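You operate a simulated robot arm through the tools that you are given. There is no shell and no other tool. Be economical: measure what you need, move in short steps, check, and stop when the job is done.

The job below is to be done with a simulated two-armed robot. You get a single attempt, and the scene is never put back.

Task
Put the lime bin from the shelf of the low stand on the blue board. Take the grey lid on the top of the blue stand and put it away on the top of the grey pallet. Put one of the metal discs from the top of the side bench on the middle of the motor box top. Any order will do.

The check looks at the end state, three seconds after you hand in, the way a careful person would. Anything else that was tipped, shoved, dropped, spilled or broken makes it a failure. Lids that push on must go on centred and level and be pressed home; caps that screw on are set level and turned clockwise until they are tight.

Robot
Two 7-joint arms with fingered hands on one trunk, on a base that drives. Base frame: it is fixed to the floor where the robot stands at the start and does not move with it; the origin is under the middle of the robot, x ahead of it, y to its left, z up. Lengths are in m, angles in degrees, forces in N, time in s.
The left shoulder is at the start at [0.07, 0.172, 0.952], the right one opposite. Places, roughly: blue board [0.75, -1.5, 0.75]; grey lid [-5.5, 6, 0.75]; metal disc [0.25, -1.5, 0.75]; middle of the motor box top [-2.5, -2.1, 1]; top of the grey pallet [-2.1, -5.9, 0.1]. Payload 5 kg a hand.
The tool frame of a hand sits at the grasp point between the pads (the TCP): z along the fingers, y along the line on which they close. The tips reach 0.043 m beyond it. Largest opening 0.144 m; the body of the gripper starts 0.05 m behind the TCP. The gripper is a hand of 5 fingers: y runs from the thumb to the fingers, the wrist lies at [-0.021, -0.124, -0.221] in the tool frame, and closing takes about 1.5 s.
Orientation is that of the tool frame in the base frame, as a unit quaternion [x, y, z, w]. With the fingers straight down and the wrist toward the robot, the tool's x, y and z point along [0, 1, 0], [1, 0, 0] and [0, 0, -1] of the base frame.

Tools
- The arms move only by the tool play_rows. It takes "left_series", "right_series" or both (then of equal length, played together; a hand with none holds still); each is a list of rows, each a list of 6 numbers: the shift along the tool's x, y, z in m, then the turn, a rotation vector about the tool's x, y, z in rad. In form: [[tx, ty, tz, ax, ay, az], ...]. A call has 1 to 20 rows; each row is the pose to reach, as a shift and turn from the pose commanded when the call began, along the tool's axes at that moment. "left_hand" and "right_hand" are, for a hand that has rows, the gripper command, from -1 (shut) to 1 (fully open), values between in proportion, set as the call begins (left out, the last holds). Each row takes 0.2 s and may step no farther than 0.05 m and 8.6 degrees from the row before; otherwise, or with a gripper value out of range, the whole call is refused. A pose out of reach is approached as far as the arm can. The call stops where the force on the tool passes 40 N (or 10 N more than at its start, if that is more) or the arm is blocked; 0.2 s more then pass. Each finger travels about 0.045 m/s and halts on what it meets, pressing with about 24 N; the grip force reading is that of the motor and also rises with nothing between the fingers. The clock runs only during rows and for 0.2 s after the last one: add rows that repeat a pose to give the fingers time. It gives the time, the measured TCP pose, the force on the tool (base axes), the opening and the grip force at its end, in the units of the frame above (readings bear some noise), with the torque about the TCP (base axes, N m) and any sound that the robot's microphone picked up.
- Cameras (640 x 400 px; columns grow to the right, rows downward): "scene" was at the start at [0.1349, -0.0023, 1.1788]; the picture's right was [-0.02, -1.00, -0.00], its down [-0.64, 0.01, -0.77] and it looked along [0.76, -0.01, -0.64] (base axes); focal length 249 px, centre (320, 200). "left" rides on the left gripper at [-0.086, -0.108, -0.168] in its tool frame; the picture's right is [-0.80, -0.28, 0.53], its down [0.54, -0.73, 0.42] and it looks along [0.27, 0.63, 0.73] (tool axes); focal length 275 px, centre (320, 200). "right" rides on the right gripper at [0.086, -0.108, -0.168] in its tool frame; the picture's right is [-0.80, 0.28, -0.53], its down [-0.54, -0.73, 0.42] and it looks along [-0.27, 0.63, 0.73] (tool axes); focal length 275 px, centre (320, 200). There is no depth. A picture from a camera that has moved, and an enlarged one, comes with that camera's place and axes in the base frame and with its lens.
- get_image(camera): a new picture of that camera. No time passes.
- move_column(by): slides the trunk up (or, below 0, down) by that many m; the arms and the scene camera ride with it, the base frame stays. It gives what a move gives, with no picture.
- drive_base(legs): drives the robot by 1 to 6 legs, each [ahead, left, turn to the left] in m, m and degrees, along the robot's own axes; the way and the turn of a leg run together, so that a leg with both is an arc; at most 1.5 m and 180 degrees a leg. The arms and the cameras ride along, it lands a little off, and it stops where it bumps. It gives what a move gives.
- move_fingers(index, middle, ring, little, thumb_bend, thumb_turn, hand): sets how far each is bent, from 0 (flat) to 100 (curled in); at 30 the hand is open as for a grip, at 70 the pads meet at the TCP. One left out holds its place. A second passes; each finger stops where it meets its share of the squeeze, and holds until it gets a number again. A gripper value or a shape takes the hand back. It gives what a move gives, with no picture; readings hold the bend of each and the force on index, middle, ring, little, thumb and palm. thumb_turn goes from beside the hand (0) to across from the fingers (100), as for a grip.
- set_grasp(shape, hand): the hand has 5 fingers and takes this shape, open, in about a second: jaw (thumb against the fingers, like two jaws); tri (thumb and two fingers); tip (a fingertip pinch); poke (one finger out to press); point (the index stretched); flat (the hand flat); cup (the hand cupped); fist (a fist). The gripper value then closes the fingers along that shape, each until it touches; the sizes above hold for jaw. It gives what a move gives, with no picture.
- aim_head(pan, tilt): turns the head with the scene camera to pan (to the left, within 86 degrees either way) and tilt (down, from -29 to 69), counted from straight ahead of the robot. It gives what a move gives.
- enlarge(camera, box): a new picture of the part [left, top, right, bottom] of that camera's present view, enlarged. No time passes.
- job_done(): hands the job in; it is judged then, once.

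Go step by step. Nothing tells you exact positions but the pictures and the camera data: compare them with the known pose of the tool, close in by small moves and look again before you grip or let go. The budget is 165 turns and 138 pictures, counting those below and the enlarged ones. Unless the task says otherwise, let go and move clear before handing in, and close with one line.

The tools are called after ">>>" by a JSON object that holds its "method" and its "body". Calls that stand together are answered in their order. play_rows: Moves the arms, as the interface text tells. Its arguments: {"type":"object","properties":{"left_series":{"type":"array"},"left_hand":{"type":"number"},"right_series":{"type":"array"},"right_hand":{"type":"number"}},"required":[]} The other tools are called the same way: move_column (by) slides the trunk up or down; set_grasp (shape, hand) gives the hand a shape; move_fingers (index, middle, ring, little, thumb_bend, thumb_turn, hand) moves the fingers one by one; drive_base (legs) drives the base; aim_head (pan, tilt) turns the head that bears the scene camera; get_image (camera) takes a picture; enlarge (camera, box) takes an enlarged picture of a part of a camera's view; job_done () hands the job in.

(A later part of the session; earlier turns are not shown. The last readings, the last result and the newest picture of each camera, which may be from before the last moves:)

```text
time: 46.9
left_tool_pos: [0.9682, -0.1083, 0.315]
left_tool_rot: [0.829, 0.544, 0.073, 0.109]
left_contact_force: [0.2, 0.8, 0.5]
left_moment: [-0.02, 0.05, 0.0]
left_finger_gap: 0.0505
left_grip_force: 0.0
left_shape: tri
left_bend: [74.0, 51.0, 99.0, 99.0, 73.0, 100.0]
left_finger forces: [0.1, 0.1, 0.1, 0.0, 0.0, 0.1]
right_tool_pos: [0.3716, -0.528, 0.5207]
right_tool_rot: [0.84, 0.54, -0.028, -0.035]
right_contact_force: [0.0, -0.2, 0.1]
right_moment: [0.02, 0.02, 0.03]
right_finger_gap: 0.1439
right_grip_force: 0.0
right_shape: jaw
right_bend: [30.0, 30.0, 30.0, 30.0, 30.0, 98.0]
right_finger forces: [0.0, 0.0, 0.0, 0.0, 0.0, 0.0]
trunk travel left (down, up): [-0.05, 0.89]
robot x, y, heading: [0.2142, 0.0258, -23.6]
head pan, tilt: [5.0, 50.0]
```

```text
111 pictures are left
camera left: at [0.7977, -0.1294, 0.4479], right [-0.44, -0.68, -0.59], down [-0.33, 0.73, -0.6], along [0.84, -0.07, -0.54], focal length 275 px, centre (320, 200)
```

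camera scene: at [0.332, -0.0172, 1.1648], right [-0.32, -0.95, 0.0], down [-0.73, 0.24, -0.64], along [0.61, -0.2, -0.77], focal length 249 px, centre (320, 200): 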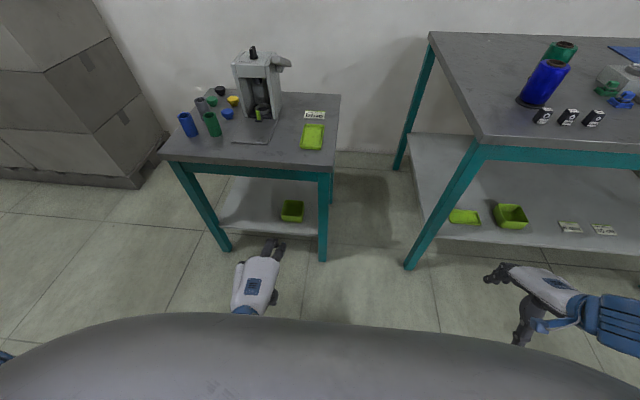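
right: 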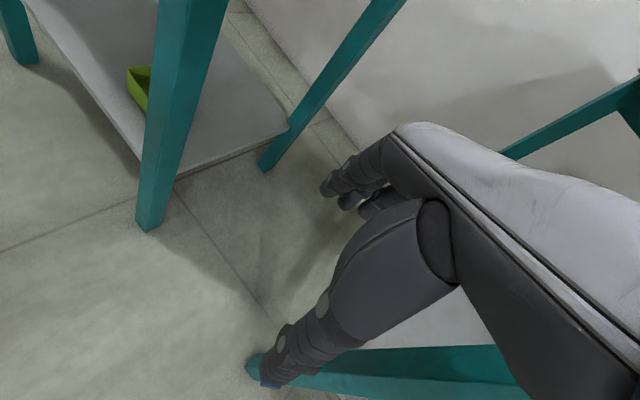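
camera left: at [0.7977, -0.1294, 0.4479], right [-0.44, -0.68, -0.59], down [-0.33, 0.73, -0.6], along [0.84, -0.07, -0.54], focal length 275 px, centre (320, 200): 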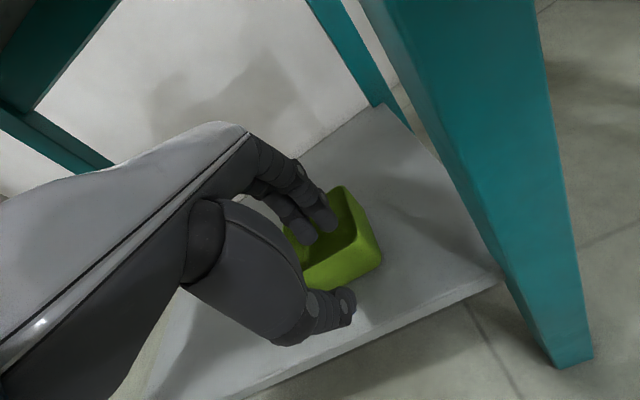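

The two fingers are inside the bin, thumb outside. I close.

>>> {"method": "play_rows", "body": {"left_series": [[0, -0.002, 0.007, 0, 0, 0], [0, -0.002, 0.007, 0, 0, 0], [0, -0.002, 0.007, 0, 0, 0], [0, -0.002, 0.007, 0, 0, 0], [0, -0.002, 0.007, 0, 0, 0], [0, -0.002, 0.007, 0, 0, 0], [0, -0.002, 0.007, 0, 0, 0], [0, -0.002, 0.007, 0, 0, 0], [0, -0.002, 0.007, 0, 0, 0]], "left_hand": -1}}

>>> {"method": "get_image", "body": {"camera": "left"}}

```text
time: 48.9
left_tool_pos: [0.9686, -0.1085, 0.3089]
left_tool_rot: [0.829, 0.544, 0.073, 0.109]
left_contact_force: [1.8, -1.0, 0.4]
left_moment: [-0.02, -0.12, -0.02]
left_finger_gap: 0.0
left_grip_force: 23.3
left_shape: tri
left_bend: [71.0, 66.0, 100.0, 100.0, 62.0, 100.0]
left_finger forces: [0.0, 0.0, 0.1, 0.0, 0.1, 0.1]
right_tool_pos: [0.3723, -0.5267, 0.521]
right_tool_rot: [0.84, 0.541, -0.028, -0.035]
right_contact_force: [0.7, -0.3, 0.2]
right_moment: [-0.02, 0.0, 0.01]
right_finger_gap: 0.1438
right_grip_force: 0.2
right_shape: jaw
right_bend: [30.0, 30.0, 30.0, 30.0, 30.0, 98.0]
right_finger forces: [0.0, 0.1, 0.0, 0.1, 0.1, 0.0]
trunk travel left (down, up): [-0.05, 0.89]
robot x, y, heading: [0.2138, 0.029, -23.5]
head pan, tilt: [5.0, 50.0]
```

```text
110 pictures are left
camera left: at [0.7976, -0.1292, 0.4411], right [-0.44, -0.68, -0.59], down [-0.33, 0.73, -0.6], along [0.84, -0.07, -0.54], focal length 275 px, centre (320, 200)
```

left: 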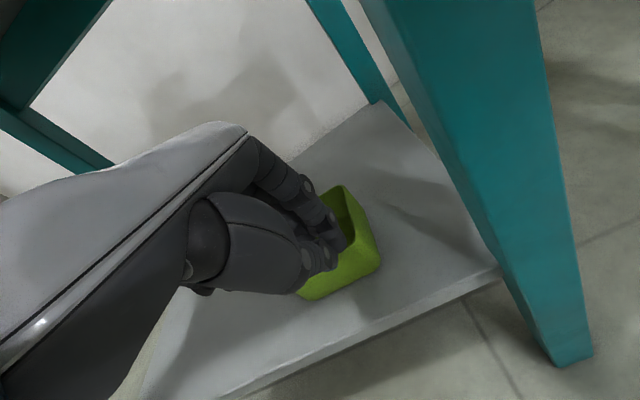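

The gap reads zero; I check whether the wall is really between.

>>> {"method": "enlarge", "body": {"camera": "left", "box": [250, 160, 410, 320]}}

```text
2.50 times, centred on (330, 240) of left
camera zoom: at [0.7976, -0.1292, 0.4411], right [-0.44, -0.68, -0.59], down [-0.33, 0.73, -0.6], along [0.84, -0.07, -0.54], focal length 688 px, centre (295, 100)
```

zoom: 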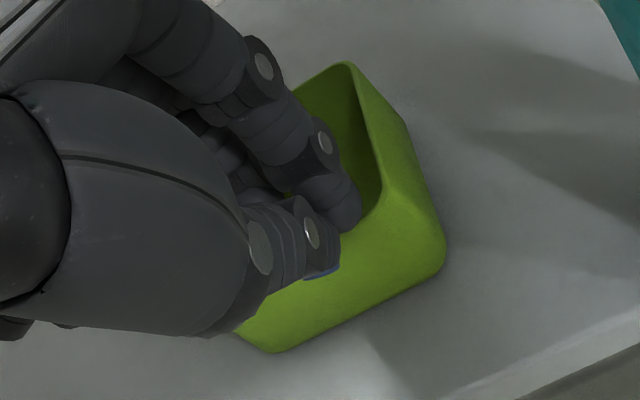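

The wall looks caught between thumb and fingers. I lift 1.5 cm as a test.

>>> {"method": "play_rows", "body": {"left_series": [[0, 0.002, -0.0075, 0, 0, 0], [0, 0.004, -0.015, 0, 0, 0], [0, 0.004, -0.015, 0, 0, 0]]}}

>>> {"method": "get_image", "body": {"camera": "left"}}

>>> {"method": "enlarge", "body": {"camera": "scene", "box": [220, 170, 360, 260]}}

```text
time: 49.7
left_tool_pos: [0.9688, -0.1084, 0.3235]
left_tool_rot: [0.83, 0.543, 0.072, 0.109]
left_contact_force: [-0.2, 0.4, -0.1]
left_moment: [-0.01, -0.06, -0.03]
left_finger_gap: 0.0001
left_grip_force: 23.7
left_shape: tri
left_bend: [71.0, 66.0, 100.0, 100.0, 62.0, 100.0]
left_finger forces: [0.0, 0.0, 0.0, 0.0, 0.0, 0.0]
right_tool_pos: [0.3712, -0.5281, 0.5209]
right_tool_rot: [0.84, 0.54, -0.029, -0.035]
right_contact_force: [0.7, 0.2, -0.1]
right_moment: [0.0, 0.03, 0.02]
right_finger_gap: 0.1439
right_grip_force: 0.1
right_shape: jaw
right_bend: [30.0, 30.0, 30.0, 30.0, 30.0, 98.0]
right_finger forces: [0.0, 0.1, 0.0, 0.0, 0.1, 0.0]
trunk travel left (down, up): [-0.05, 0.89]
robot x, y, heading: [0.212, 0.028, -23.7]
head pan, tilt: [5.0, 50.0]
```

```text
108 pictures are left
camera left: at [0.7986, -0.1293, 0.4572], right [-0.44, -0.68, -0.59], down [-0.33, 0.73, -0.6], along [0.84, -0.07, -0.54], focal length 275 px, centre (320, 200)
```

left: 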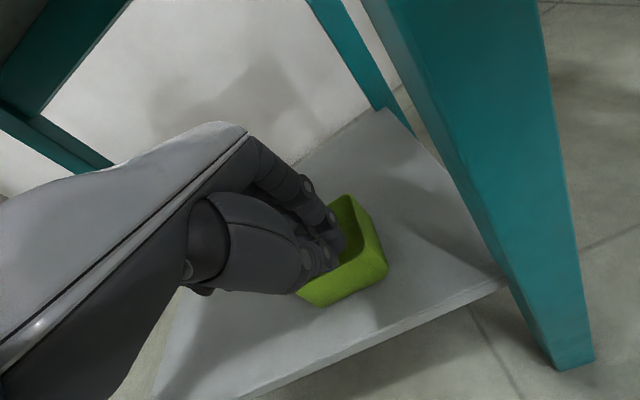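

```text
4.44 times, centred on (290, 215) of scene
camera zoom: at [0.3321, -0.0173, 1.1647], right [-0.32, -0.95, 0.0], down [-0.73, 0.24, -0.64], along [0.61, -0.2, -0.77], focal length 1106 px, centre (453, 133)
```

zoom: 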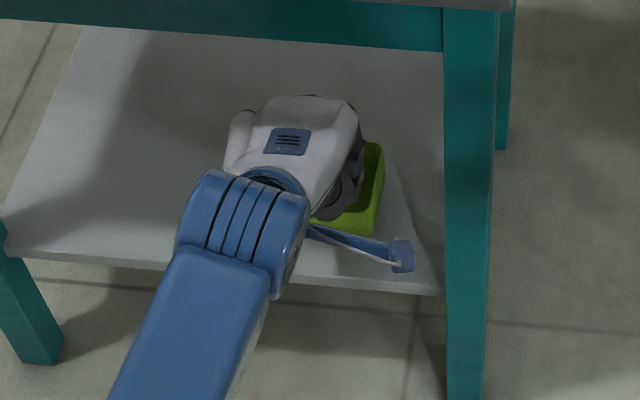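

The bin stayed: the pads met above the rim. I open slightly, go deeper and watch the force.

>>> {"method": "play_rows", "body": {"left_series": [[0, 0, 0, 0, 0, 0], [0, 0, 0, 0, 0, 0], [0, 0, 0, 0, 0, 0], [0, 0, 0, 0, 0, 0]], "left_hand": -0.3}}

>>> {"method": "play_rows", "body": {"left_series": [[0, -0.0045, 0.0174, 0, 0, 0], [0, -0.0065, 0.024, 0, 0, 0], [0, -0.0085, 0.0309, 0, 0, 0]]}}

>>> {"method": "enlarge", "body": {"camera": "left", "box": [250, 160, 410, 320]}}

```text
time: 50.7
left_tool_pos: [0.9691, -0.1089, 0.3237]
left_tool_rot: [0.829, 0.543, 0.072, 0.108]
left_contact_force: [-0.6, -1.6, -0.4]
left_moment: [-0.02, 0.01, -0.01]
left_finger_gap: 0.0501
left_grip_force: 0.1
left_shape: tri
left_bend: [74.0, 51.0, 99.0, 99.0, 73.0, 100.0]
left_finger forces: [0.0, 0.0, 0.0, 0.0, 0.1, 0.1]
right_tool_pos: [0.3719, -0.527, 0.5202]
right_tool_rot: [0.84, 0.541, -0.028, -0.034]
right_contact_force: [0.0, -0.2, 0.9]
right_moment: [-0.02, -0.01, 0.0]
right_finger_gap: 0.1439
right_grip_force: 0.0
right_shape: jaw
right_bend: [30.0, 30.0, 30.0, 30.0, 30.0, 98.0]
right_finger forces: [0.0, 0.0, 0.0, 0.0, 0.1, 0.1]
trunk travel left (down, up): [-0.05, 0.89]
robot x, y, heading: [0.2108, 0.0302, -23.5]
head pan, tilt: [5.0, 50.0]
```

```text
time: 51.5
left_tool_pos: [0.9695, -0.107, 0.2906]
left_tool_rot: [0.829, 0.544, 0.072, 0.108]
left_contact_force: [0.1, 1.2, -0.2]
left_moment: [-0.02, 0.03, 0.01]
left_finger_gap: 0.05
left_grip_force: 0.1
left_shape: tri
left_bend: [74.0, 51.0, 99.0, 99.0, 73.0, 100.0]
left_finger forces: [0.0, 0.0, 0.0, 0.1, 0.1, 0.1]
right_tool_pos: [0.3723, -0.5286, 0.5192]
right_tool_rot: [0.84, 0.541, -0.028, -0.035]
right_contact_force: [0.4, -0.1, 0.6]
right_moment: [0.02, 0.01, -0.01]
right_finger_gap: 0.1435
right_grip_force: 0.1
right_shape: jaw
right_bend: [30.0, 30.0, 30.0, 30.0, 30.0, 98.0]
right_finger forces: [0.1, 0.1, 0.0, 0.1, 0.1, 0.0]
trunk travel left (down, up): [-0.05, 0.89]
robot x, y, heading: [0.2113, 0.0296, -23.9]
head pan, tilt: [5.0, 50.0]
```

```text
2.50 times, centred on (330, 240) of left
camera zoom: at [0.7989, -0.1286, 0.4247], right [-0.44, -0.68, -0.59], down [-0.33, 0.73, -0.6], along [0.84, -0.07, -0.54], focal length 688 px, centre (295, 100)
```

zoom: 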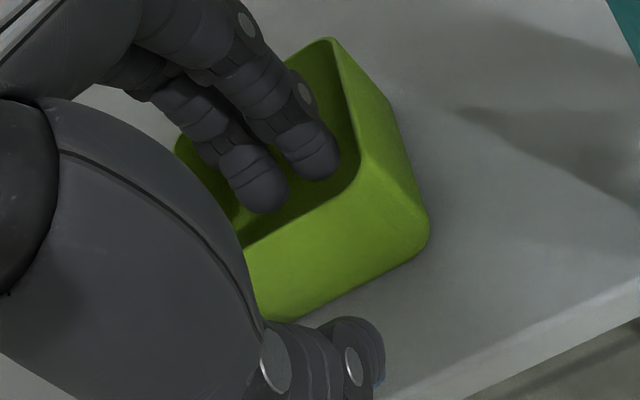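

No contact yet; I go 7 mm lower and close.

>>> {"method": "play_rows", "body": {"left_series": [[0, -0.002, 0.007, 0, 0, 0]]}}

>>> {"method": "play_rows", "body": {"left_series": [[0, 0, 0, 0, 0, 0], [0, 0, 0, 0, 0, 0], [0, 0, 0, 0, 0, 0], [0, 0, 0, 0, 0, 0], [0, 0, 0, 0, 0, 0], [0, 0, 0, 0, 0, 0], [0, 0, 0, 0, 0, 0]], "left_hand": -1}}

>>> {"method": "enlarge", "body": {"camera": "left", "box": [250, 160, 410, 320]}}

```text
time: 51.9
left_tool_pos: [0.9686, -0.1073, 0.2832]
left_tool_rot: [0.829, 0.544, 0.073, 0.109]
left_contact_force: [0.2, -0.3, 0.8]
left_moment: [-0.03, -0.01, 0.0]
left_finger_gap: 0.0503
left_grip_force: 0.1
left_shape: tri
left_bend: [74.0, 51.0, 99.0, 99.0, 73.0, 100.0]
left_finger forces: [0.1, 0.0, 0.0, 0.0, 0.0, 0.1]
right_tool_pos: [0.3714, -0.527, 0.5197]
right_tool_rot: [0.84, 0.54, -0.029, -0.035]
right_contact_force: [0.7, -1.2, -0.2]
right_moment: [0.01, 0.01, -0.04]
right_finger_gap: 0.1437
right_grip_force: 0.1
right_shape: jaw
right_bend: [30.0, 30.0, 30.0, 30.0, 30.0, 98.0]
right_finger forces: [0.1, 0.0, 0.0, 0.0, 0.1, 0.1]
trunk travel left (down, up): [-0.05, 0.89]
robot x, y, heading: [0.2119, 0.0263, -23.6]
head pan, tilt: [5.0, 50.0]
```

```text
time: 53.5
left_tool_pos: [0.9685, -0.1085, 0.2839]
left_tool_rot: [0.829, 0.543, 0.073, 0.109]
left_contact_force: [-0.1, 0.5, -1.1]
left_moment: [0.01, 0.12, 0.05]
left_finger_gap: 0.001
left_grip_force: 23.7
left_shape: tri
left_bend: [71.0, 65.0, 100.0, 100.0, 67.0, 100.0]
left_finger forces: [11.4, 8.2, 0.0, 0.0, 19.6, 0.1]
right_tool_pos: [0.3721, -0.5276, 0.521]
right_tool_rot: [0.84, 0.541, -0.028, -0.034]
right_contact_force: [0.0, -0.5, 0.1]
right_moment: [-0.02, 0.04, -0.01]
right_finger_gap: 0.1439
right_grip_force: 0.1
right_shape: jaw
right_bend: [30.0, 30.0, 30.0, 30.0, 30.0, 98.0]
right_finger forces: [0.0, 0.1, 0.1, 0.1, 0.0, 0.0]
trunk travel left (down, up): [-0.05, 0.89]
robot x, y, heading: [0.2106, 0.0251, -23.9]
head pan, tilt: [5.0, 50.0]
```

```text
2.50 times, centred on (330, 240) of left
camera zoom: at [0.7981, -0.1289, 0.4173], right [-0.44, -0.68, -0.59], down [-0.33, 0.73, -0.6], along [0.84, -0.07, -0.54], focal length 688 px, centre (295, 100)
```

zoom: 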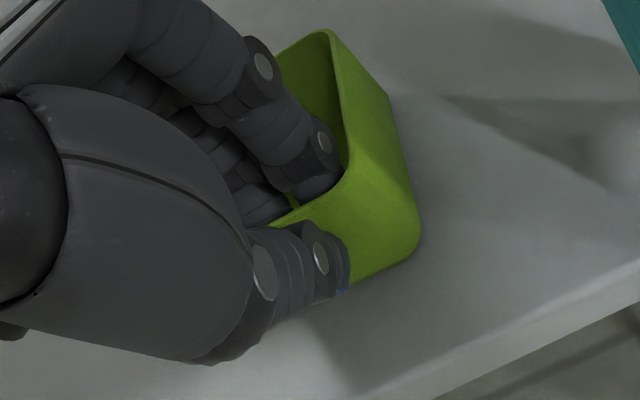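

Now finger and thumb forces show a real grip. I lift 4 cm and check.

>>> {"method": "play_rows", "body": {"left_series": [[0, 0.0035, -0.013, 0, 0, 0], [0, 0.007, -0.026, 0, 0, 0], [0, 0.0104, -0.0386, 0, 0, 0], [0, 0.0104, -0.0386, 0, 0, 0]]}}

>>> {"method": "get_image", "body": {"camera": "left"}}

>>> {"method": "enlarge", "body": {"camera": "scene", "box": [220, 170, 360, 260]}}

```text
time: 54.5
left_tool_pos: [0.9685, -0.1082, 0.324]
left_tool_rot: [0.829, 0.544, 0.073, 0.108]
left_contact_force: [0.2, 0.2, -2.5]
left_moment: [0.02, 0.13, 0.03]
left_finger_gap: 0.0007
left_grip_force: 23.8
left_shape: tri
left_bend: [71.0, 65.0, 100.0, 100.0, 67.0, 100.0]
left_finger forces: [11.5, 8.8, 0.0, 0.1, 20.2, 0.1]
right_tool_pos: [0.3715, -0.528, 0.5186]
right_tool_rot: [0.84, 0.54, -0.028, -0.035]
right_contact_force: [0.4, 0.8, 0.3]
right_moment: [0.0, 0.0, 0.03]
right_finger_gap: 0.1439
right_grip_force: 0.2
right_shape: jaw
right_bend: [30.0, 30.0, 30.0, 30.0, 30.0, 98.0]
right_finger forces: [0.1, 0.0, 0.1, 0.0, 0.0, 0.1]
trunk travel left (down, up): [-0.05, 0.89]
robot x, y, heading: [0.2106, 0.0262, -23.4]
head pan, tilt: [5.0, 50.0]
```

```text
104 pictures are left
camera left: at [0.7988, -0.1284, 0.4578], right [-0.44, -0.68, -0.59], down [-0.33, 0.73, -0.6], along [0.84, -0.07, -0.54], focal length 275 px, centre (320, 200)
```

left: 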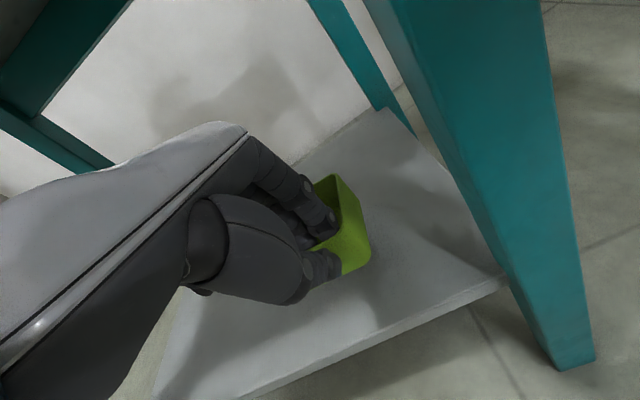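

```text
4.44 times, centred on (290, 215) of scene
camera zoom: at [0.3323, -0.0173, 1.1647], right [-0.32, -0.95, 0.0], down [-0.73, 0.24, -0.64], along [0.61, -0.2, -0.77], focal length 1106 px, centre (453, 133)
```

zoom: 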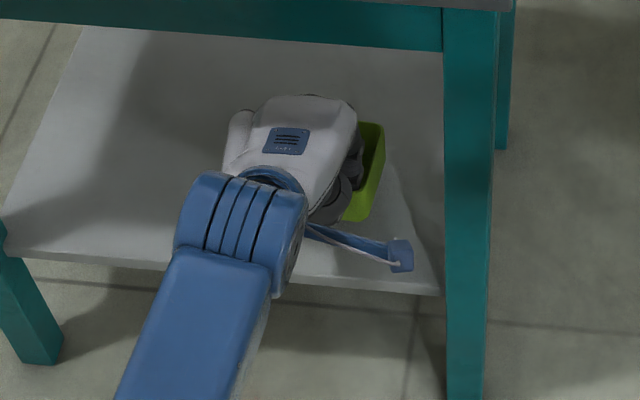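

The bin is held. I draw it straight out from under the table top, back the base off, and raise the trunk.

>>> {"method": "play_rows", "body": {"left_series": [[0, -0.0415, -0.0111, 0, 0, 0], [0, -0.083, -0.0222, 0, 0, 0], [0, -0.1243, -0.0333, 0, 0, 0], [0, -0.1657, -0.0444, 0, 0, 0], [0, -0.207, -0.0555, 0, 0, 0], [0, -0.2485, -0.0666, 0, 0, 0], [0, -0.28, -0.075, 0, 0, 0]]}}

>>> {"method": "drive_base", "body": {"legs": [[-0.4, 0, 0]]}}

>>> {"method": "move_column", "body": {"by": 0.55}}

>>> {"method": "aim_head", "body": {"pan": -35, "tilt": 40}}

>>> {"method": "get_image", "body": {"camera": "scene"}}

>>> {"method": "get_image", "body": {"camera": "left"}}

```text
time: 56.0
left_tool_pos: [0.7408, 0.0051, 0.3525]
left_tool_rot: [0.827, 0.54, 0.099, 0.12]
left_contact_force: [0.1, -1.8, -1.9]
left_moment: [0.09, 0.05, 0.05]
left_finger_gap: 0.0007
left_grip_force: 23.9
left_shape: tri
left_bend: [71.0, 64.0, 100.0, 100.0, 67.0, 100.0]
left_finger forces: [11.2, 9.7, 0.1, 0.0, 20.8, 0.1]
right_tool_pos: [0.3695, -0.5304, 0.5205]
right_tool_rot: [0.84, 0.54, -0.025, -0.035]
right_contact_force: [-1.8, -1.3, -0.2]
right_moment: [0.08, -0.13, -0.03]
right_finger_gap: 0.1441
right_grip_force: 0.1
right_shape: jaw
right_bend: [30.0, 30.0, 30.0, 30.0, 30.0, 98.0]
right_finger forces: [0.0, 0.1, 0.0, 0.0, 0.1, 0.0]
trunk travel left (down, up): [-0.05, 0.89]
robot x, y, heading: [0.2121, 0.0266, -23.5]
head pan, tilt: [5.0, 50.0]
stopped in row 7 (left hand): the force on the tool passed its limit at 75 N (the readings are from after the stop); the commanded pose is now the measured one
```

```text
time: 58.5
left_tool_pos: [0.3771, 0.1662, 0.3511]
left_tool_rot: [0.827, 0.54, 0.095, 0.121]
left_contact_force: [-0.3, 0.1, -2.0]
left_moment: [0.02, 0.13, 0.0]
left_finger_gap: 0.0006
left_grip_force: 23.9
left_shape: tri
left_bend: [71.0, 64.0, 100.0, 100.0, 67.0, 100.0]
left_finger forces: [11.7, 9.7, 0.1, 0.0, 21.4, 0.0]
right_tool_pos: [0.0067, -0.3686, 0.523]
right_tool_rot: [0.841, 0.54, -0.026, -0.035]
right_contact_force: [-0.5, 0.5, -0.1]
right_moment: [-0.02, -0.03, 0.01]
right_finger_gap: 0.144
right_grip_force: 0.1
right_shape: jaw
right_bend: [30.0, 30.0, 30.0, 30.0, 30.0, 98.0]
right_finger forces: [0.1, 0.1, 0.0, 0.0, 0.0, 0.0]
trunk travel left (down, up): [-0.05, 0.89]
robot x, y, heading: [-0.1521, 0.188, -23.7]
head pan, tilt: [5.0, 50.0]
```

```text
refused: 0.55 is not a number from -0.4 to 0.4
```

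```text
time: 59.6
left_tool_pos: [0.3778, 0.1652, 0.3539]
left_tool_rot: [0.827, 0.54, 0.099, 0.122]
left_contact_force: [0.5, 0.1, -2.4]
left_moment: [0.04, 0.12, 0.0]
left_finger_gap: 0.0005
left_grip_force: 24.1
left_shape: tri
left_bend: [71.0, 64.0, 100.0, 100.0, 67.0, 100.0]
left_finger forces: [11.7, 9.7, 0.1, 0.0, 21.6, 0.0]
right_tool_pos: [0.0057, -0.3707, 0.5219]
right_tool_rot: [0.841, 0.539, -0.026, -0.035]
right_contact_force: [-0.2, 0.0, 0.1]
right_moment: [0.0, 0.04, -0.03]
right_finger_gap: 0.1438
right_grip_force: 0.0
right_shape: jaw
right_bend: [30.0, 30.0, 30.0, 30.0, 30.0, 98.0]
right_finger forces: [0.0, 0.0, 0.1, 0.0, 0.1, 0.0]
trunk travel left (down, up): [-0.05, 0.89]
robot x, y, heading: [-0.1523, 0.1886, -23.7]
head pan, tilt: [-35.0, 40.0]
```

```text
102 pictures are left
camera scene: at [-0.064, 0.09, 1.1819], right [-0.85, -0.52, 0.0], down [-0.33, 0.55, -0.76], along [0.4, -0.65, -0.64], focal length 249 px, centre (320, 200)
```

scene: 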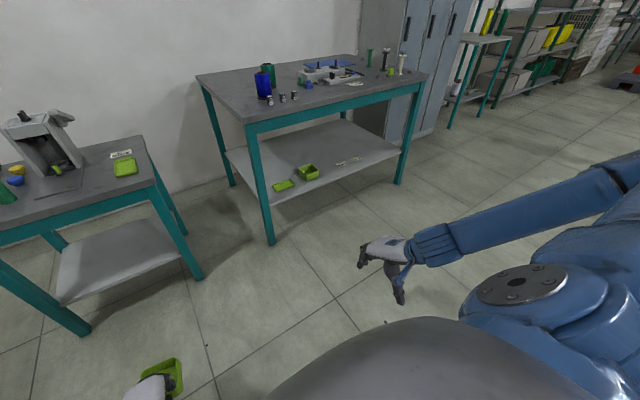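

```text
101 pictures are left
camera left: at [0.2004, 0.1439, 0.4764], right [-0.41, -0.67, -0.62], down [-0.29, 0.74, -0.61], along [0.87, -0.07, -0.5], focal length 275 px, centre (320, 200)
```

left: 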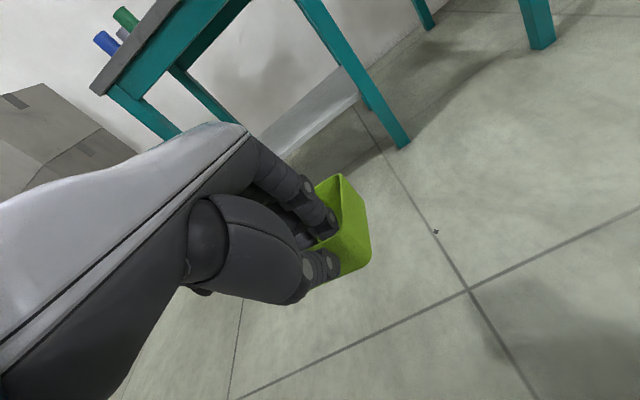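

The bin is held level. I raise the trunk and slide over to stand in front of the side bench.

>>> {"method": "move_column", "body": {"by": 0.4}}

>>> {"method": "drive_base", "body": {"legs": [[0, -1.2, 0], [0.25, 0, 0]]}}

>>> {"method": "aim_head", "body": {"pan": 0, "tilt": 45}}

>>> {"method": "get_image", "body": {"camera": "scene"}}

```text
time: 63.4
left_tool_pos: [0.3781, 0.1664, 0.7448]
left_tool_rot: [0.828, 0.54, 0.094, 0.121]
left_contact_force: [0.3, -0.7, -2.3]
left_moment: [0.05, 0.13, -0.01]
left_finger_gap: 0.0007
left_grip_force: 24.0
left_shape: tri
left_bend: [71.0, 64.0, 100.0, 100.0, 67.0, 100.0]
left_finger forces: [11.9, 9.7, 0.1, 0.1, 21.4, 0.1]
right_tool_pos: [0.006, -0.3685, 0.9212]
right_tool_rot: [0.841, 0.54, -0.028, -0.034]
right_contact_force: [-0.3, -0.3, 0.3]
right_moment: [0.02, -0.04, 0.02]
right_finger_gap: 0.1438
right_grip_force: 0.0
right_shape: jaw
right_bend: [30.0, 30.0, 30.0, 30.0, 30.0, 98.0]
right_finger forces: [0.1, 0.0, 0.0, 0.0, 0.0, 0.1]
trunk travel left (down, up): [-0.45, 0.49]
robot x, y, heading: [-0.152, 0.1848, -23.8]
head pan, tilt: [-35.0, 40.0]
```

```text
time: 70.8
left_tool_pos: [0.1272, -1.0214, 0.7451]
left_tool_rot: [0.831, 0.535, 0.093, 0.121]
left_contact_force: [0.2, 0.3, -1.8]
left_moment: [0.03, 0.12, -0.01]
left_finger_gap: 0.0005
left_grip_force: 23.6
left_shape: tri
left_bend: [71.0, 64.0, 100.0, 100.0, 67.0, 100.0]
left_finger forces: [11.9, 9.7, 0.0, 0.0, 21.4, 0.0]
right_tool_pos: [-0.251, -1.5501, 0.9208]
right_tool_rot: [0.844, 0.535, -0.027, -0.033]
right_contact_force: [1.0, 0.2, -0.4]
right_moment: [0.01, -0.03, 0.02]
right_finger_gap: 0.144
right_grip_force: 0.0
right_shape: jaw
right_bend: [30.0, 30.0, 30.0, 30.0, 30.0, 98.0]
right_finger forces: [0.1, 0.1, 0.0, 0.1, 0.0, 0.0]
trunk travel left (down, up): [-0.45, 0.49]
robot x, y, heading: [-0.3992, -0.9937, -24.5]
head pan, tilt: [-35.0, 40.0]
```

```text
time: 71.8
left_tool_pos: [0.1267, -1.0213, 0.7462]
left_tool_rot: [0.831, 0.535, 0.093, 0.121]
left_contact_force: [0.1, -0.5, -2.4]
left_moment: [0.02, 0.11, 0.02]
left_finger_gap: 0.0009
left_grip_force: 24.4
left_shape: tri
left_bend: [71.0, 64.0, 100.0, 100.0, 67.0, 100.0]
left_finger forces: [11.8, 9.8, 0.0, 0.1, 21.6, 0.0]
right_tool_pos: [-0.2508, -1.5511, 0.9213]
right_tool_rot: [0.844, 0.535, -0.028, -0.034]
right_contact_force: [0.9, 0.1, 0.2]
right_moment: [-0.03, -0.01, 0.0]
right_finger_gap: 0.1438
right_grip_force: 0.0
right_shape: jaw
right_bend: [30.0, 30.0, 30.0, 30.0, 30.0, 98.0]
right_finger forces: [0.0, 0.1, 0.0, 0.0, 0.0, 0.0]
trunk travel left (down, up): [-0.45, 0.49]
robot x, y, heading: [-0.3994, -0.9911, -24.7]
head pan, tilt: [0.0, 45.0]
```

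```text
100 pictures are left
camera scene: at [-0.2819, -1.0471, 1.5717], right [-0.42, -0.91, 0.0], down [-0.64, 0.29, -0.71], along [0.64, -0.29, -0.71], focal length 249 px, centre (320, 200)
```

scene: 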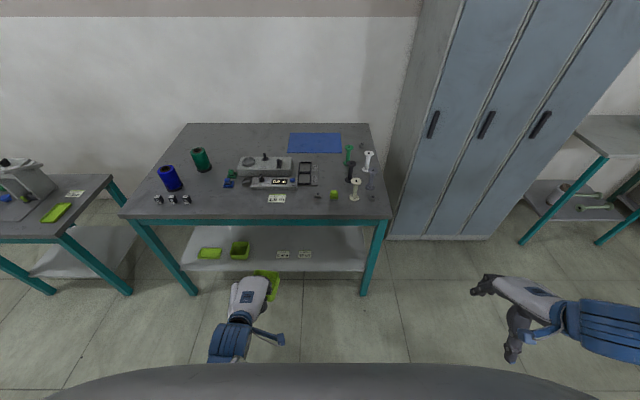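

The blue board lies at the bench's back (about 0.61 m behind the front edge), empty. I raise the bin above everything on the bench, correct its slight tilt, and then move closer.

>>> {"method": "play_rows", "body": {"left_series": [[0, 0.012, -0.038, 0.01, -0.006, 0], [0, 0.024, -0.076, 0.02, -0.012, 0], [0, 0.036, -0.115, 0.03, -0.018, 0], [0, 0.048, -0.153, 0.042, -0.024, 0], [0, 0.06, -0.191, 0.042, -0.024, 0]]}}

>>> {"method": "drive_base", "body": {"legs": [[0.22, -0.12, 0]]}}

>>> {"method": "aim_head", "body": {"pan": 0, "tilt": 55}}

>>> {"method": "get_image", "body": {"camera": "scene"}}

>>> {"method": "get_image", "body": {"camera": "left"}}

```text
time: 73.0
left_tool_pos: [0.131, -1.0309, 0.9361]
left_tool_rot: [0.835, 0.535, 0.071, 0.109]
left_contact_force: [-0.2, -1.2, -1.7]
left_moment: [0.06, 0.11, -0.01]
left_finger_gap: 0.0006
left_grip_force: 24.5
left_shape: tri
left_bend: [71.0, 64.0, 100.0, 100.0, 67.0, 100.0]
left_finger forces: [11.7, 9.7, 0.0, 0.0, 21.3, 0.0]
left hand out of reach, approached as far as the arm can: row 5
right_tool_pos: [-0.2503, -1.5506, 0.9199]
right_tool_rot: [0.844, 0.534, -0.029, -0.034]
right_contact_force: [-0.3, -0.8, 0.9]
right_moment: [0.07, 0.03, 0.0]
right_finger_gap: 0.1443
right_grip_force: 0.0
right_shape: jaw
right_bend: [30.0, 30.0, 30.0, 30.0, 30.0, 98.0]
right_finger forces: [0.0, 0.0, 0.0, 0.0, 0.1, 0.0]
trunk travel left (down, up): [-0.45, 0.49]
robot x, y, heading: [-0.4001, -0.9901, -24.5]
head pan, tilt: [0.0, 45.0]
```

```text
time: 74.8
left_tool_pos: [0.2806, -1.2291, 0.9358]
left_tool_rot: [0.835, 0.535, 0.071, 0.11]
left_contact_force: [0.7, 0.2, -2.9]
left_moment: [0.01, 0.12, 0.01]
left_finger_gap: 0.0008
left_grip_force: 24.0
left_shape: tri
left_bend: [71.0, 64.0, 100.0, 100.0, 67.0, 100.0]
left_finger forces: [11.9, 9.5, 0.1, 0.1, 21.3, 0.0]
right_tool_pos: [-0.1044, -1.747, 0.92]
right_tool_rot: [0.844, 0.534, -0.028, -0.035]
right_contact_force: [-1.8, -1.2, -0.7]
right_moment: [0.05, 0.02, 0.01]
right_finger_gap: 0.1438
right_grip_force: 0.0
right_shape: jaw
right_bend: [30.0, 30.0, 30.0, 30.0, 30.0, 98.0]
right_finger forces: [0.0, 0.1, 0.1, 0.1, 0.0, 0.0]
trunk travel left (down, up): [-0.45, 0.49]
robot x, y, heading: [-0.2515, -1.1918, -24.5]
head pan, tilt: [0.0, 45.0]
```

```text
time: 75.5
left_tool_pos: [0.2796, -1.2292, 0.9353]
left_tool_rot: [0.835, 0.535, 0.071, 0.109]
left_contact_force: [0.3, -0.5, -2.3]
left_moment: [0.05, 0.16, -0.02]
left_finger_gap: 0.0007
left_grip_force: 23.6
left_shape: tri
left_bend: [71.0, 64.0, 100.0, 100.0, 67.0, 100.0]
left_finger forces: [11.9, 9.6, 0.0, 0.0, 21.3, 0.0]
right_tool_pos: [-0.1039, -1.7473, 0.9207]
right_tool_rot: [0.844, 0.534, -0.028, -0.035]
right_contact_force: [-0.9, -0.3, -1.1]
right_moment: [0.01, 0.01, 0.01]
right_finger_gap: 0.1439
right_grip_force: 0.1
right_shape: jaw
right_bend: [30.0, 30.0, 30.0, 30.0, 30.0, 98.0]
right_finger forces: [0.0, 0.0, 0.0, 0.0, 0.1, 0.0]
trunk travel left (down, up): [-0.45, 0.49]
robot x, y, heading: [-0.2515, -1.1891, -24.5]
head pan, tilt: [0.0, 55.0]
```

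```text
99 pictures are left
camera scene: at [-0.1416, -1.2417, 1.5582], right [-0.42, -0.91, 0.0], down [-0.75, 0.34, -0.57], along [0.52, -0.24, -0.82], focal length 249 px, centre (320, 200)
```

scene: 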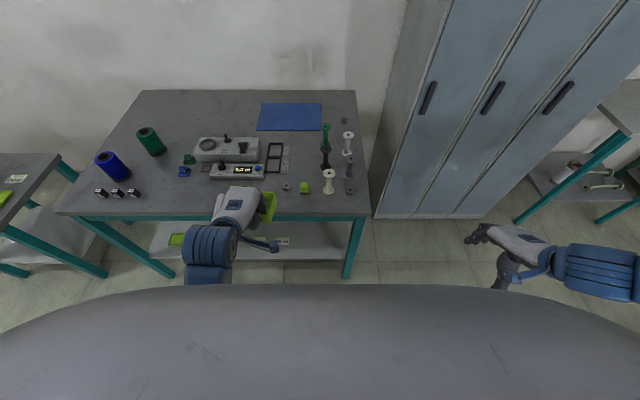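

```text
98 pictures are left
camera left: at [0.1087, -1.2466, 1.0695], right [-0.46, -0.67, -0.59], down [-0.31, 0.74, -0.6], along [0.83, -0.09, -0.54], focal length 275 px, centre (320, 200)
```

left: 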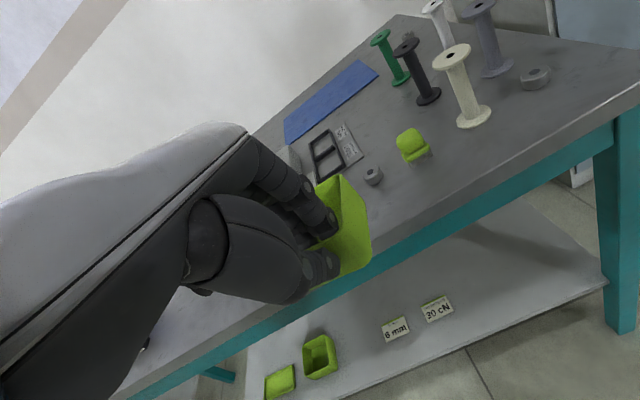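

The board centre is about 1.22 m ahead and 0.15 m left of me; I go 0.2 m closer, then reach over with the bin held high.

>>> {"method": "drive_base", "body": {"legs": [[0.2, 0, 0]]}}

>>> {"method": "aim_head", "body": {"pan": 0, "tilt": 55}}

>>> {"method": "get_image", "body": {"camera": "scene"}}

```text
time: 77.1
left_tool_pos: [0.4595, -1.3121, 0.938]
left_tool_rot: [0.836, 0.533, 0.071, 0.11]
left_contact_force: [-0.2, 0.8, -2.8]
left_moment: [0.03, 0.09, -0.01]
left_finger_gap: 0.0007
left_grip_force: 23.8
left_shape: tri
left_bend: [71.0, 64.0, 100.0, 100.0, 67.0, 100.0]
left_finger forces: [11.9, 9.6, 0.1, 0.0, 21.4, 0.0]
right_tool_pos: [0.0751, -1.8297, 0.92]
right_tool_rot: [0.846, 0.532, -0.028, -0.034]
right_contact_force: [0.1, 0.0, 0.9]
right_moment: [0.03, 0.02, 0.01]
right_finger_gap: 0.144
right_grip_force: 0.0
right_shape: jaw
right_bend: [30.0, 30.0, 30.0, 30.0, 30.0, 98.0]
right_finger forces: [0.0, 0.1, 0.1, 0.0, 0.0, 0.0]
trunk travel left (down, up): [-0.45, 0.49]
robot x, y, heading: [-0.0742, -1.274, -24.6]
head pan, tilt: [0.0, 55.0]
```

```text
time: 77.7
left_tool_pos: [0.4597, -1.314, 0.9363]
left_tool_rot: [0.836, 0.533, 0.071, 0.111]
left_contact_force: [-0.2, -0.1, -2.2]
left_moment: [0.0, 0.1, -0.03]
left_finger_gap: 0.0006
left_grip_force: 23.7
left_shape: tri
left_bend: [71.0, 64.0, 100.0, 100.0, 67.0, 100.0]
left_finger forces: [11.9, 9.7, 0.0, 0.1, 21.3, 0.0]
right_tool_pos: [0.0753, -1.8308, 0.9204]
right_tool_rot: [0.845, 0.533, -0.028, -0.034]
right_contact_force: [-0.2, 0.3, -0.2]
right_moment: [-0.02, 0.01, -0.01]
right_finger_gap: 0.1439
right_grip_force: 0.1
right_shape: jaw
right_bend: [30.0, 30.0, 30.0, 30.0, 30.0, 98.0]
right_finger forces: [0.0, 0.0, 0.1, 0.1, 0.0, 0.0]
trunk travel left (down, up): [-0.45, 0.49]
robot x, y, heading: [-0.0736, -1.2737, -24.7]
head pan, tilt: [0.0, 55.0]
```

```text
97 pictures are left
camera scene: at [0.0389, -1.3243, 1.5581], right [-0.42, -0.91, 0.0], down [-0.74, 0.34, -0.57], along [0.52, -0.24, -0.82], focal length 249 px, centre (320, 200)
```

scene: 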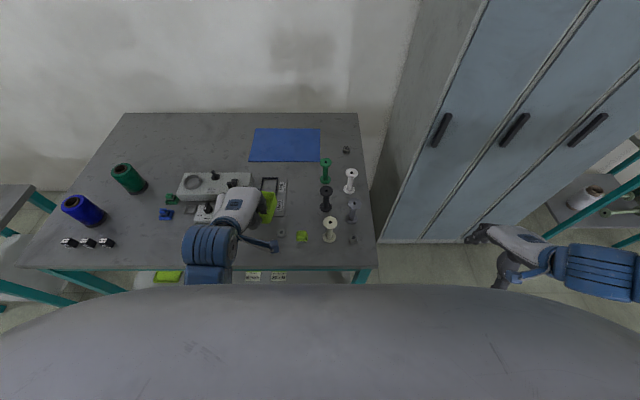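

I reach forward over the board with the bin still high.

>>> {"method": "play_rows", "body": {"left_series": [[-0.0034, 0.0433, 0.0116, 0, 0, 0], [-0.0068, 0.0866, 0.0232, 0, 0, 0], [-0.0102, 0.13, 0.0348, 0, 0, 0], [-0.0136, 0.173, 0.0464, 0, 0, 0], [-0.017, 0.2164, 0.058, 0, 0, 0], [-0.0204, 0.2597, 0.0696, 0, 0, 0], [-0.0238, 0.303, 0.0812, 0, 0, 0], [-0.0272, 0.3462, 0.0928, 0, 0, 0], [-0.0306, 0.3895, 0.1044, 0, 0, 0], [-0.034, 0.4328, 0.116, 0, 0, 0]]}}

>>> {"method": "get_image", "body": {"camera": "scene"}}

>>> {"method": "get_image", "body": {"camera": "left"}}

```text
time: 79.9
left_tool_pos: [0.8548, -1.5313, 0.9342]
left_tool_rot: [0.836, 0.534, 0.07, 0.109]
left_contact_force: [1.4, 0.8, -3.8]
left_moment: [0.04, 0.12, 0.0]
left_finger_gap: 0.0005
left_grip_force: 24.0
left_shape: tri
left_bend: [71.0, 64.0, 100.0, 100.0, 67.0, 100.0]
left_finger forces: [12.0, 9.8, 0.0, 0.0, 21.7, 0.0]
right_tool_pos: [0.0768, -1.8312, 0.9197]
right_tool_rot: [0.845, 0.532, -0.028, -0.035]
right_contact_force: [-0.2, -0.5, -0.1]
right_moment: [0.02, 0.1, 0.02]
right_finger_gap: 0.1439
right_grip_force: 0.0
right_shape: jaw
right_bend: [30.0, 30.0, 30.0, 30.0, 30.0, 98.0]
right_finger forces: [0.0, 0.0, 0.0, 0.1, 0.0, 0.0]
trunk travel left (down, up): [-0.45, 0.49]
robot x, y, heading: [-0.0701, -1.2723, -24.6]
head pan, tilt: [0.0, 55.0]
```

```text
96 pictures are left
camera scene: at [0.0403, -1.3253, 1.558], right [-0.42, -0.91, 0.0], down [-0.75, 0.34, -0.57], along [0.52, -0.24, -0.82], focal length 249 px, centre (320, 200)
```

scene: 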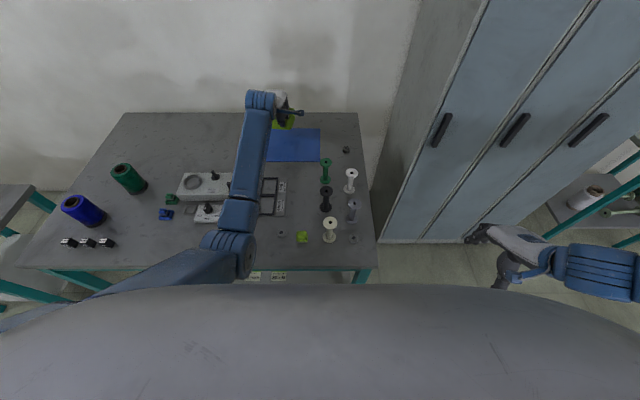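

```text
95 pictures are left
camera left: at [0.6835, -1.5493, 1.0683], right [-0.46, -0.66, -0.59], down [-0.31, 0.74, -0.59], along [0.83, -0.09, -0.55], focal length 275 px, centre (320, 200)
```

left: 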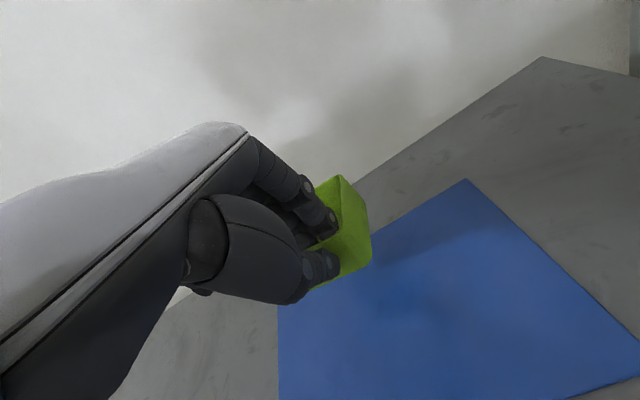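

The bin is centred over the board. I lower it most of the way, straight down.

>>> {"method": "play_rows", "body": {"left_series": [[0, -0.0087, 0.0324, 0, 0, 0], [0, -0.0174, 0.0647, 0, 0, 0], [0, -0.026, 0.097, 0, 0, 0], [0, -0.034, 0.127, 0, 0, 0]]}}

>>> {"method": "get_image", "body": {"camera": "left"}}

>>> {"method": "get_image", "body": {"camera": "scene"}}

```text
time: 80.7
left_tool_pos: [0.8578, -1.5353, 0.8627]
left_tool_rot: [0.834, 0.533, 0.078, 0.122]
left_contact_force: [-5.4, 1.7, 17.5]
left_moment: [-0.03, -0.13, -0.01]
left_finger_gap: 0.0022
left_grip_force: 24.0
left_shape: tri
left_bend: [71.0, 63.0, 100.0, 100.0, 70.0, 100.0]
left_finger forces: [13.0, 11.3, 0.0, 0.0, 30.1, 0.1]
right_tool_pos: [0.0748, -1.8306, 0.9215]
right_tool_rot: [0.845, 0.533, -0.027, -0.034]
right_contact_force: [0.3, -0.1, -1.1]
right_moment: [0.01, 0.0, -0.03]
right_finger_gap: 0.1441
right_grip_force: 0.1
right_shape: jaw
right_bend: [30.0, 30.0, 30.0, 30.0, 30.0, 98.0]
right_finger forces: [0.1, 0.0, 0.0, 0.0, 0.0, 0.1]
trunk travel left (down, up): [-0.45, 0.49]
robot x, y, heading: [-0.0724, -1.2743, -24.9]
head pan, tilt: [0.0, 55.0]
stopped in row 3 (left hand): the force on the tool passed its limit at 47 N (the readings are from after the stop); the commanded pose is now the measured one
```

```text
94 pictures are left
camera left: at [0.6828, -1.5502, 0.9919], right [-0.44, -0.67, -0.59], down [-0.29, 0.73, -0.61], along [0.85, -0.1, -0.52], focal length 275 px, centre (320, 200)
```

left: 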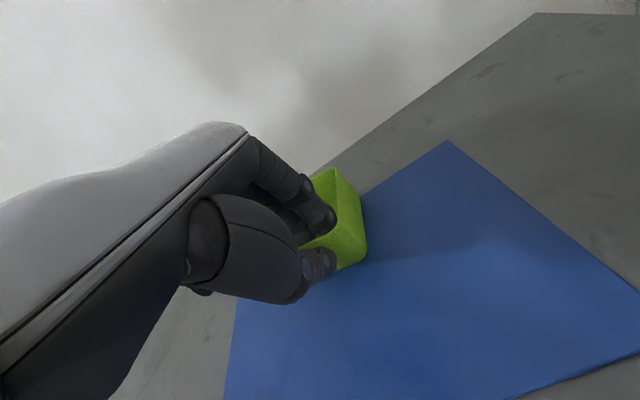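

```text
93 pictures are left
camera scene: at [0.0355, -1.323, 1.5586], right [-0.42, -0.91, 0.0], down [-0.74, 0.34, -0.57], along [0.52, -0.24, -0.82], focal length 249 px, centre (320, 200)
```

scene: 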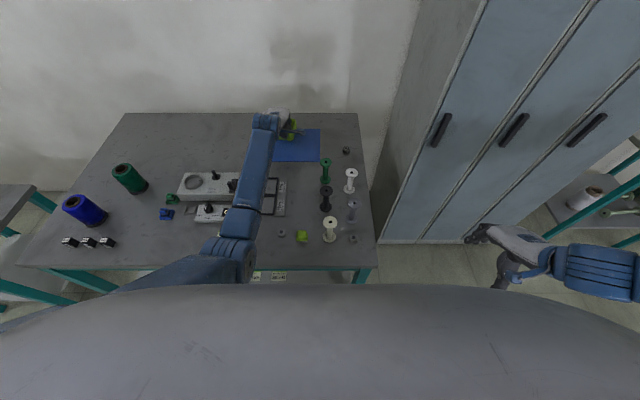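

Contact came early: triangulation shows the bench top is at z≈0.82, so the bin touches the board about 7 cm behind its middle. I lift slightly, pull back 7 cm, and look.

>>> {"method": "play_rows", "body": {"left_series": [[0, 0.0086, -0.0287, 0.015, 0, 0], [0, -0.025, -0.0387, 0.03, 0, 0], [0, -0.0584, -0.0487, 0.03, 0, 0], [0, -0.0584, -0.0487, 0.03, 0, 0]]}}

>>> {"method": "get_image", "body": {"camera": "left"}}

>>> {"method": "enlarge", "body": {"camera": "scene", "box": [200, 90, 380, 200]}}

```text
time: 81.7
left_tool_pos: [0.7944, -1.5061, 0.8855]
left_tool_rot: [0.836, 0.534, 0.068, 0.107]
left_contact_force: [-0.3, 0.2, -2.5]
left_moment: [0.0, 0.11, -0.03]
left_finger_gap: 0.0012
left_grip_force: 23.8
left_shape: tri
left_bend: [71.0, 63.0, 100.0, 100.0, 70.0, 100.0]
left_finger forces: [13.2, 12.1, 0.0, 0.0, 24.8, 0.0]
right_tool_pos: [0.0778, -1.8305, 0.92]
right_tool_rot: [0.845, 0.533, -0.028, -0.035]
right_contact_force: [0.6, 0.1, 0.1]
right_moment: [-0.02, 0.03, -0.01]
right_finger_gap: 0.1438
right_grip_force: 0.0
right_shape: jaw
right_bend: [30.0, 30.0, 30.0, 30.0, 30.0, 98.0]
right_finger forces: [0.0, 0.1, 0.1, 0.1, 0.1, 0.0]
trunk travel left (down, up): [-0.45, 0.49]
robot x, y, heading: [-0.0741, -1.2748, -24.8]
head pan, tilt: [0.0, 55.0]
```

```text
92 pictures are left
camera left: at [0.6242, -1.5231, 1.0209], right [-0.46, -0.66, -0.59], down [-0.31, 0.74, -0.59], along [0.83, -0.09, -0.55], focal length 275 px, centre (320, 200)
```

left: 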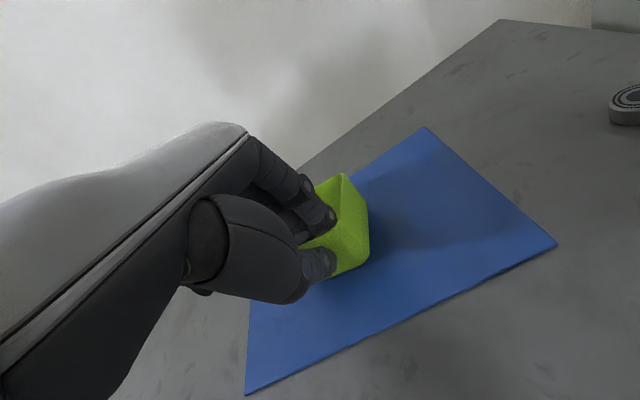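

```text
3.56 times, centred on (290, 145) of scene
camera zoom: at [0.0396, -1.3246, 1.5581], right [-0.42, -0.91, 0.0], down [-0.74, 0.34, -0.57], along [0.52, -0.24, -0.82], focal length 885 px, centre (427, 396)
```

zoom: 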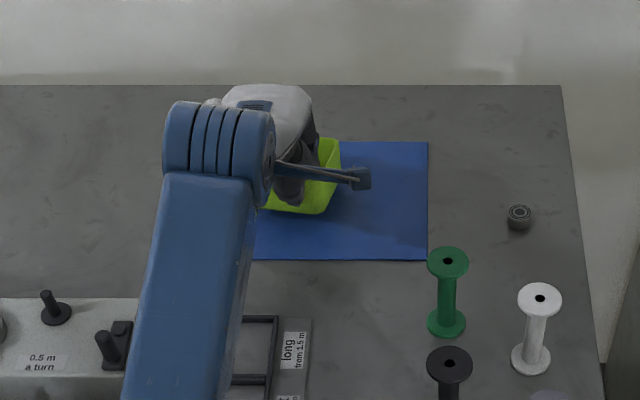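

The bin is over the board's middle now. I lower in small steps until it touches.

>>> {"method": "play_rows", "body": {"left_series": [[0, -0.0026, 0.0097, 0, 0, 0], [0, -0.0052, 0.0193, 0, 0, 0], [0, -0.0052, 0.0193, 0, 0, 0]]}}

>>> {"method": "play_rows", "body": {"left_series": [[0, -0.0008, 0.003, 0, 0, 0], [0, -0.0008, 0.003, 0, 0, 0]]}}

>>> {"method": "enlarge", "body": {"camera": "left", "box": [240, 140, 480, 290]}}

```text
time: 82.5
left_tool_pos: [0.7959, -1.506, 0.8674]
left_tool_rot: [0.836, 0.535, 0.068, 0.107]
left_contact_force: [-0.3, -0.5, -1.5]
left_moment: [0.01, 0.01, 0.02]
left_finger_gap: 0.0016
left_grip_force: 24.2
left_shape: tri
left_bend: [71.0, 63.0, 100.0, 100.0, 70.0, 100.0]
left_finger forces: [12.1, 10.8, 0.0, 0.0, 22.9, 0.1]
right_tool_pos: [0.0762, -1.8307, 0.9204]
right_tool_rot: [0.845, 0.532, -0.028, -0.035]
right_contact_force: [0.1, -0.5, 0.1]
right_moment: [0.0, 0.01, 0.01]
right_finger_gap: 0.1439
right_grip_force: 0.0
right_shape: jaw
right_bend: [30.0, 30.0, 30.0, 30.0, 30.0, 98.0]
right_finger forces: [0.2, 0.0, 0.0, 0.1, 0.0, 0.0]
trunk travel left (down, up): [-0.45, 0.49]
robot x, y, heading: [-0.0724, -1.2727, -24.5]
head pan, tilt: [0.0, 55.0]
```

```text
time: 83.1
left_tool_pos: [0.7946, -1.5059, 0.8636]
left_tool_rot: [0.836, 0.534, 0.068, 0.106]
left_contact_force: [-0.1, 0.6, -0.2]
left_moment: [0.03, -0.05, 0.01]
left_finger_gap: 0.0014
left_grip_force: 24.3
left_shape: tri
left_bend: [71.0, 63.0, 100.0, 100.0, 70.0, 100.0]
left_finger forces: [12.1, 11.0, 0.0, 0.0, 23.3, 0.1]
right_tool_pos: [0.0764, -1.8308, 0.9208]
right_tool_rot: [0.845, 0.533, -0.027, -0.034]
right_contact_force: [-0.2, 0.1, -0.2]
right_moment: [0.03, 0.0, -0.04]
right_finger_gap: 0.1436
right_grip_force: 0.1
right_shape: jaw
right_bend: [30.0, 30.0, 30.0, 30.0, 30.0, 98.0]
right_finger forces: [0.1, 0.1, 0.1, 0.0, 0.0, 0.0]
trunk travel left (down, up): [-0.45, 0.49]
robot x, y, heading: [-0.0745, -1.2709, -24.6]
head pan, tilt: [0.0, 55.0]
```

```text
2.67 times, centred on (360, 215) of left
camera zoom: at [0.6248, -1.523, 0.9993], right [-0.46, -0.66, -0.59], down [-0.31, 0.74, -0.59], along [0.83, -0.09, -0.55], focal length 734 px, centre (213, 160)
```

zoom: 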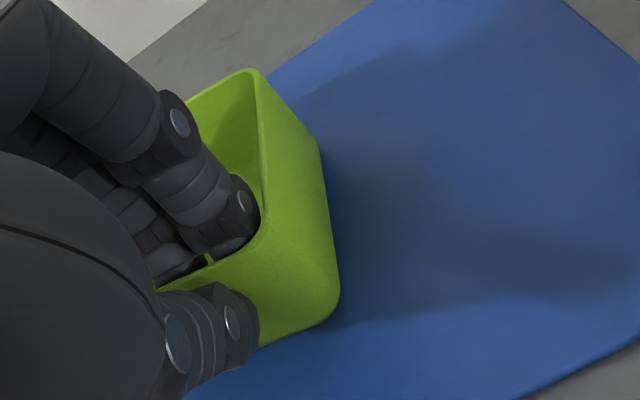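

The weight is off the hand, so the bin rests on the board. I open gently.

>>> {"method": "play_rows", "body": {"left_series": [[0, -0.0006, 0.0025, 0, 0, 0], [0, -0.0006, 0.0025, 0, 0, 0], [0, -0.0006, 0.0025, 0, 0, 0]]}}

>>> {"method": "play_rows", "body": {"left_series": [[0, 0, 0, 0, 0, 0], [0, 0, 0, 0, 0, 0], [0, 0, 0, 0, 0, 0], [0, 0, 0, 0, 0, 0], [0, 0, 0, 0, 0, 0]], "left_hand": -0.3}}

>>> {"method": "enlarge", "body": {"camera": "left", "box": [240, 140, 480, 290]}}

```text
time: 83.9
left_tool_pos: [0.7948, -1.5061, 0.864]
left_tool_rot: [0.836, 0.533, 0.069, 0.108]
left_contact_force: [2.6, -0.3, 9.7]
left_moment: [-0.01, -0.25, 0.0]
left_finger_gap: 0.0018
left_grip_force: 24.3
left_shape: tri
left_bend: [71.0, 63.0, 100.0, 100.0, 70.0, 100.0]
left_finger forces: [13.4, 12.6, 0.0, 0.1, 24.4, 0.1]
right_tool_pos: [0.0751, -1.8311, 0.9212]
right_tool_rot: [0.846, 0.532, -0.027, -0.034]
right_contact_force: [-0.4, 0.1, -0.4]
right_moment: [0.0, 0.03, -0.04]
right_finger_gap: 0.1439
right_grip_force: 0.1
right_shape: jaw
right_bend: [30.0, 30.0, 30.0, 30.0, 30.0, 98.0]
right_finger forces: [0.0, 0.1, 0.0, 0.0, 0.1, 0.0]
trunk travel left (down, up): [-0.45, 0.49]
robot x, y, heading: [-0.0752, -1.2738, -24.7]
head pan, tilt: [0.0, 55.0]
```

```text
time: 85.1
left_tool_pos: [0.794, -1.5063, 0.8623]
left_tool_rot: [0.836, 0.534, 0.068, 0.107]
left_contact_force: [0.2, 0.5, -0.6]
left_moment: [0.0, 0.04, 0.02]
left_finger_gap: 0.0499
left_grip_force: 0.1
left_shape: tri
left_bend: [74.0, 51.0, 99.0, 99.0, 73.0, 100.0]
left_finger forces: [0.0, 0.0, 0.0, 0.0, 0.1, 0.1]
right_tool_pos: [0.0752, -1.8305, 0.9208]
right_tool_rot: [0.845, 0.533, -0.027, -0.034]
right_contact_force: [0.0, 0.1, 0.1]
right_moment: [0.01, -0.02, 0.02]
right_finger_gap: 0.1437
right_grip_force: 0.2
right_shape: jaw
right_bend: [30.0, 30.0, 30.0, 30.0, 30.0, 98.0]
right_finger forces: [0.0, 0.1, 0.1, 0.0, 0.2, 0.1]
trunk travel left (down, up): [-0.45, 0.49]
robot x, y, heading: [-0.0721, -1.2687, -24.7]
head pan, tilt: [0.0, 55.0]
```

```text
2.67 times, centred on (360, 215) of left
camera zoom: at [0.6243, -1.5227, 0.9966], right [-0.46, -0.66, -0.59], down [-0.31, 0.74, -0.59], along [0.83, -0.09, -0.55], focal length 734 px, centre (213, 160)
```

zoom: 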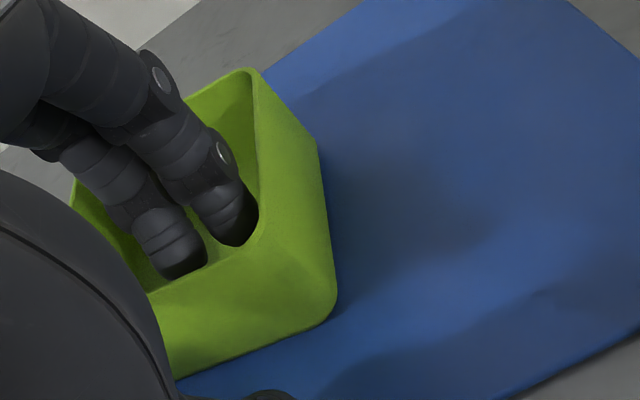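

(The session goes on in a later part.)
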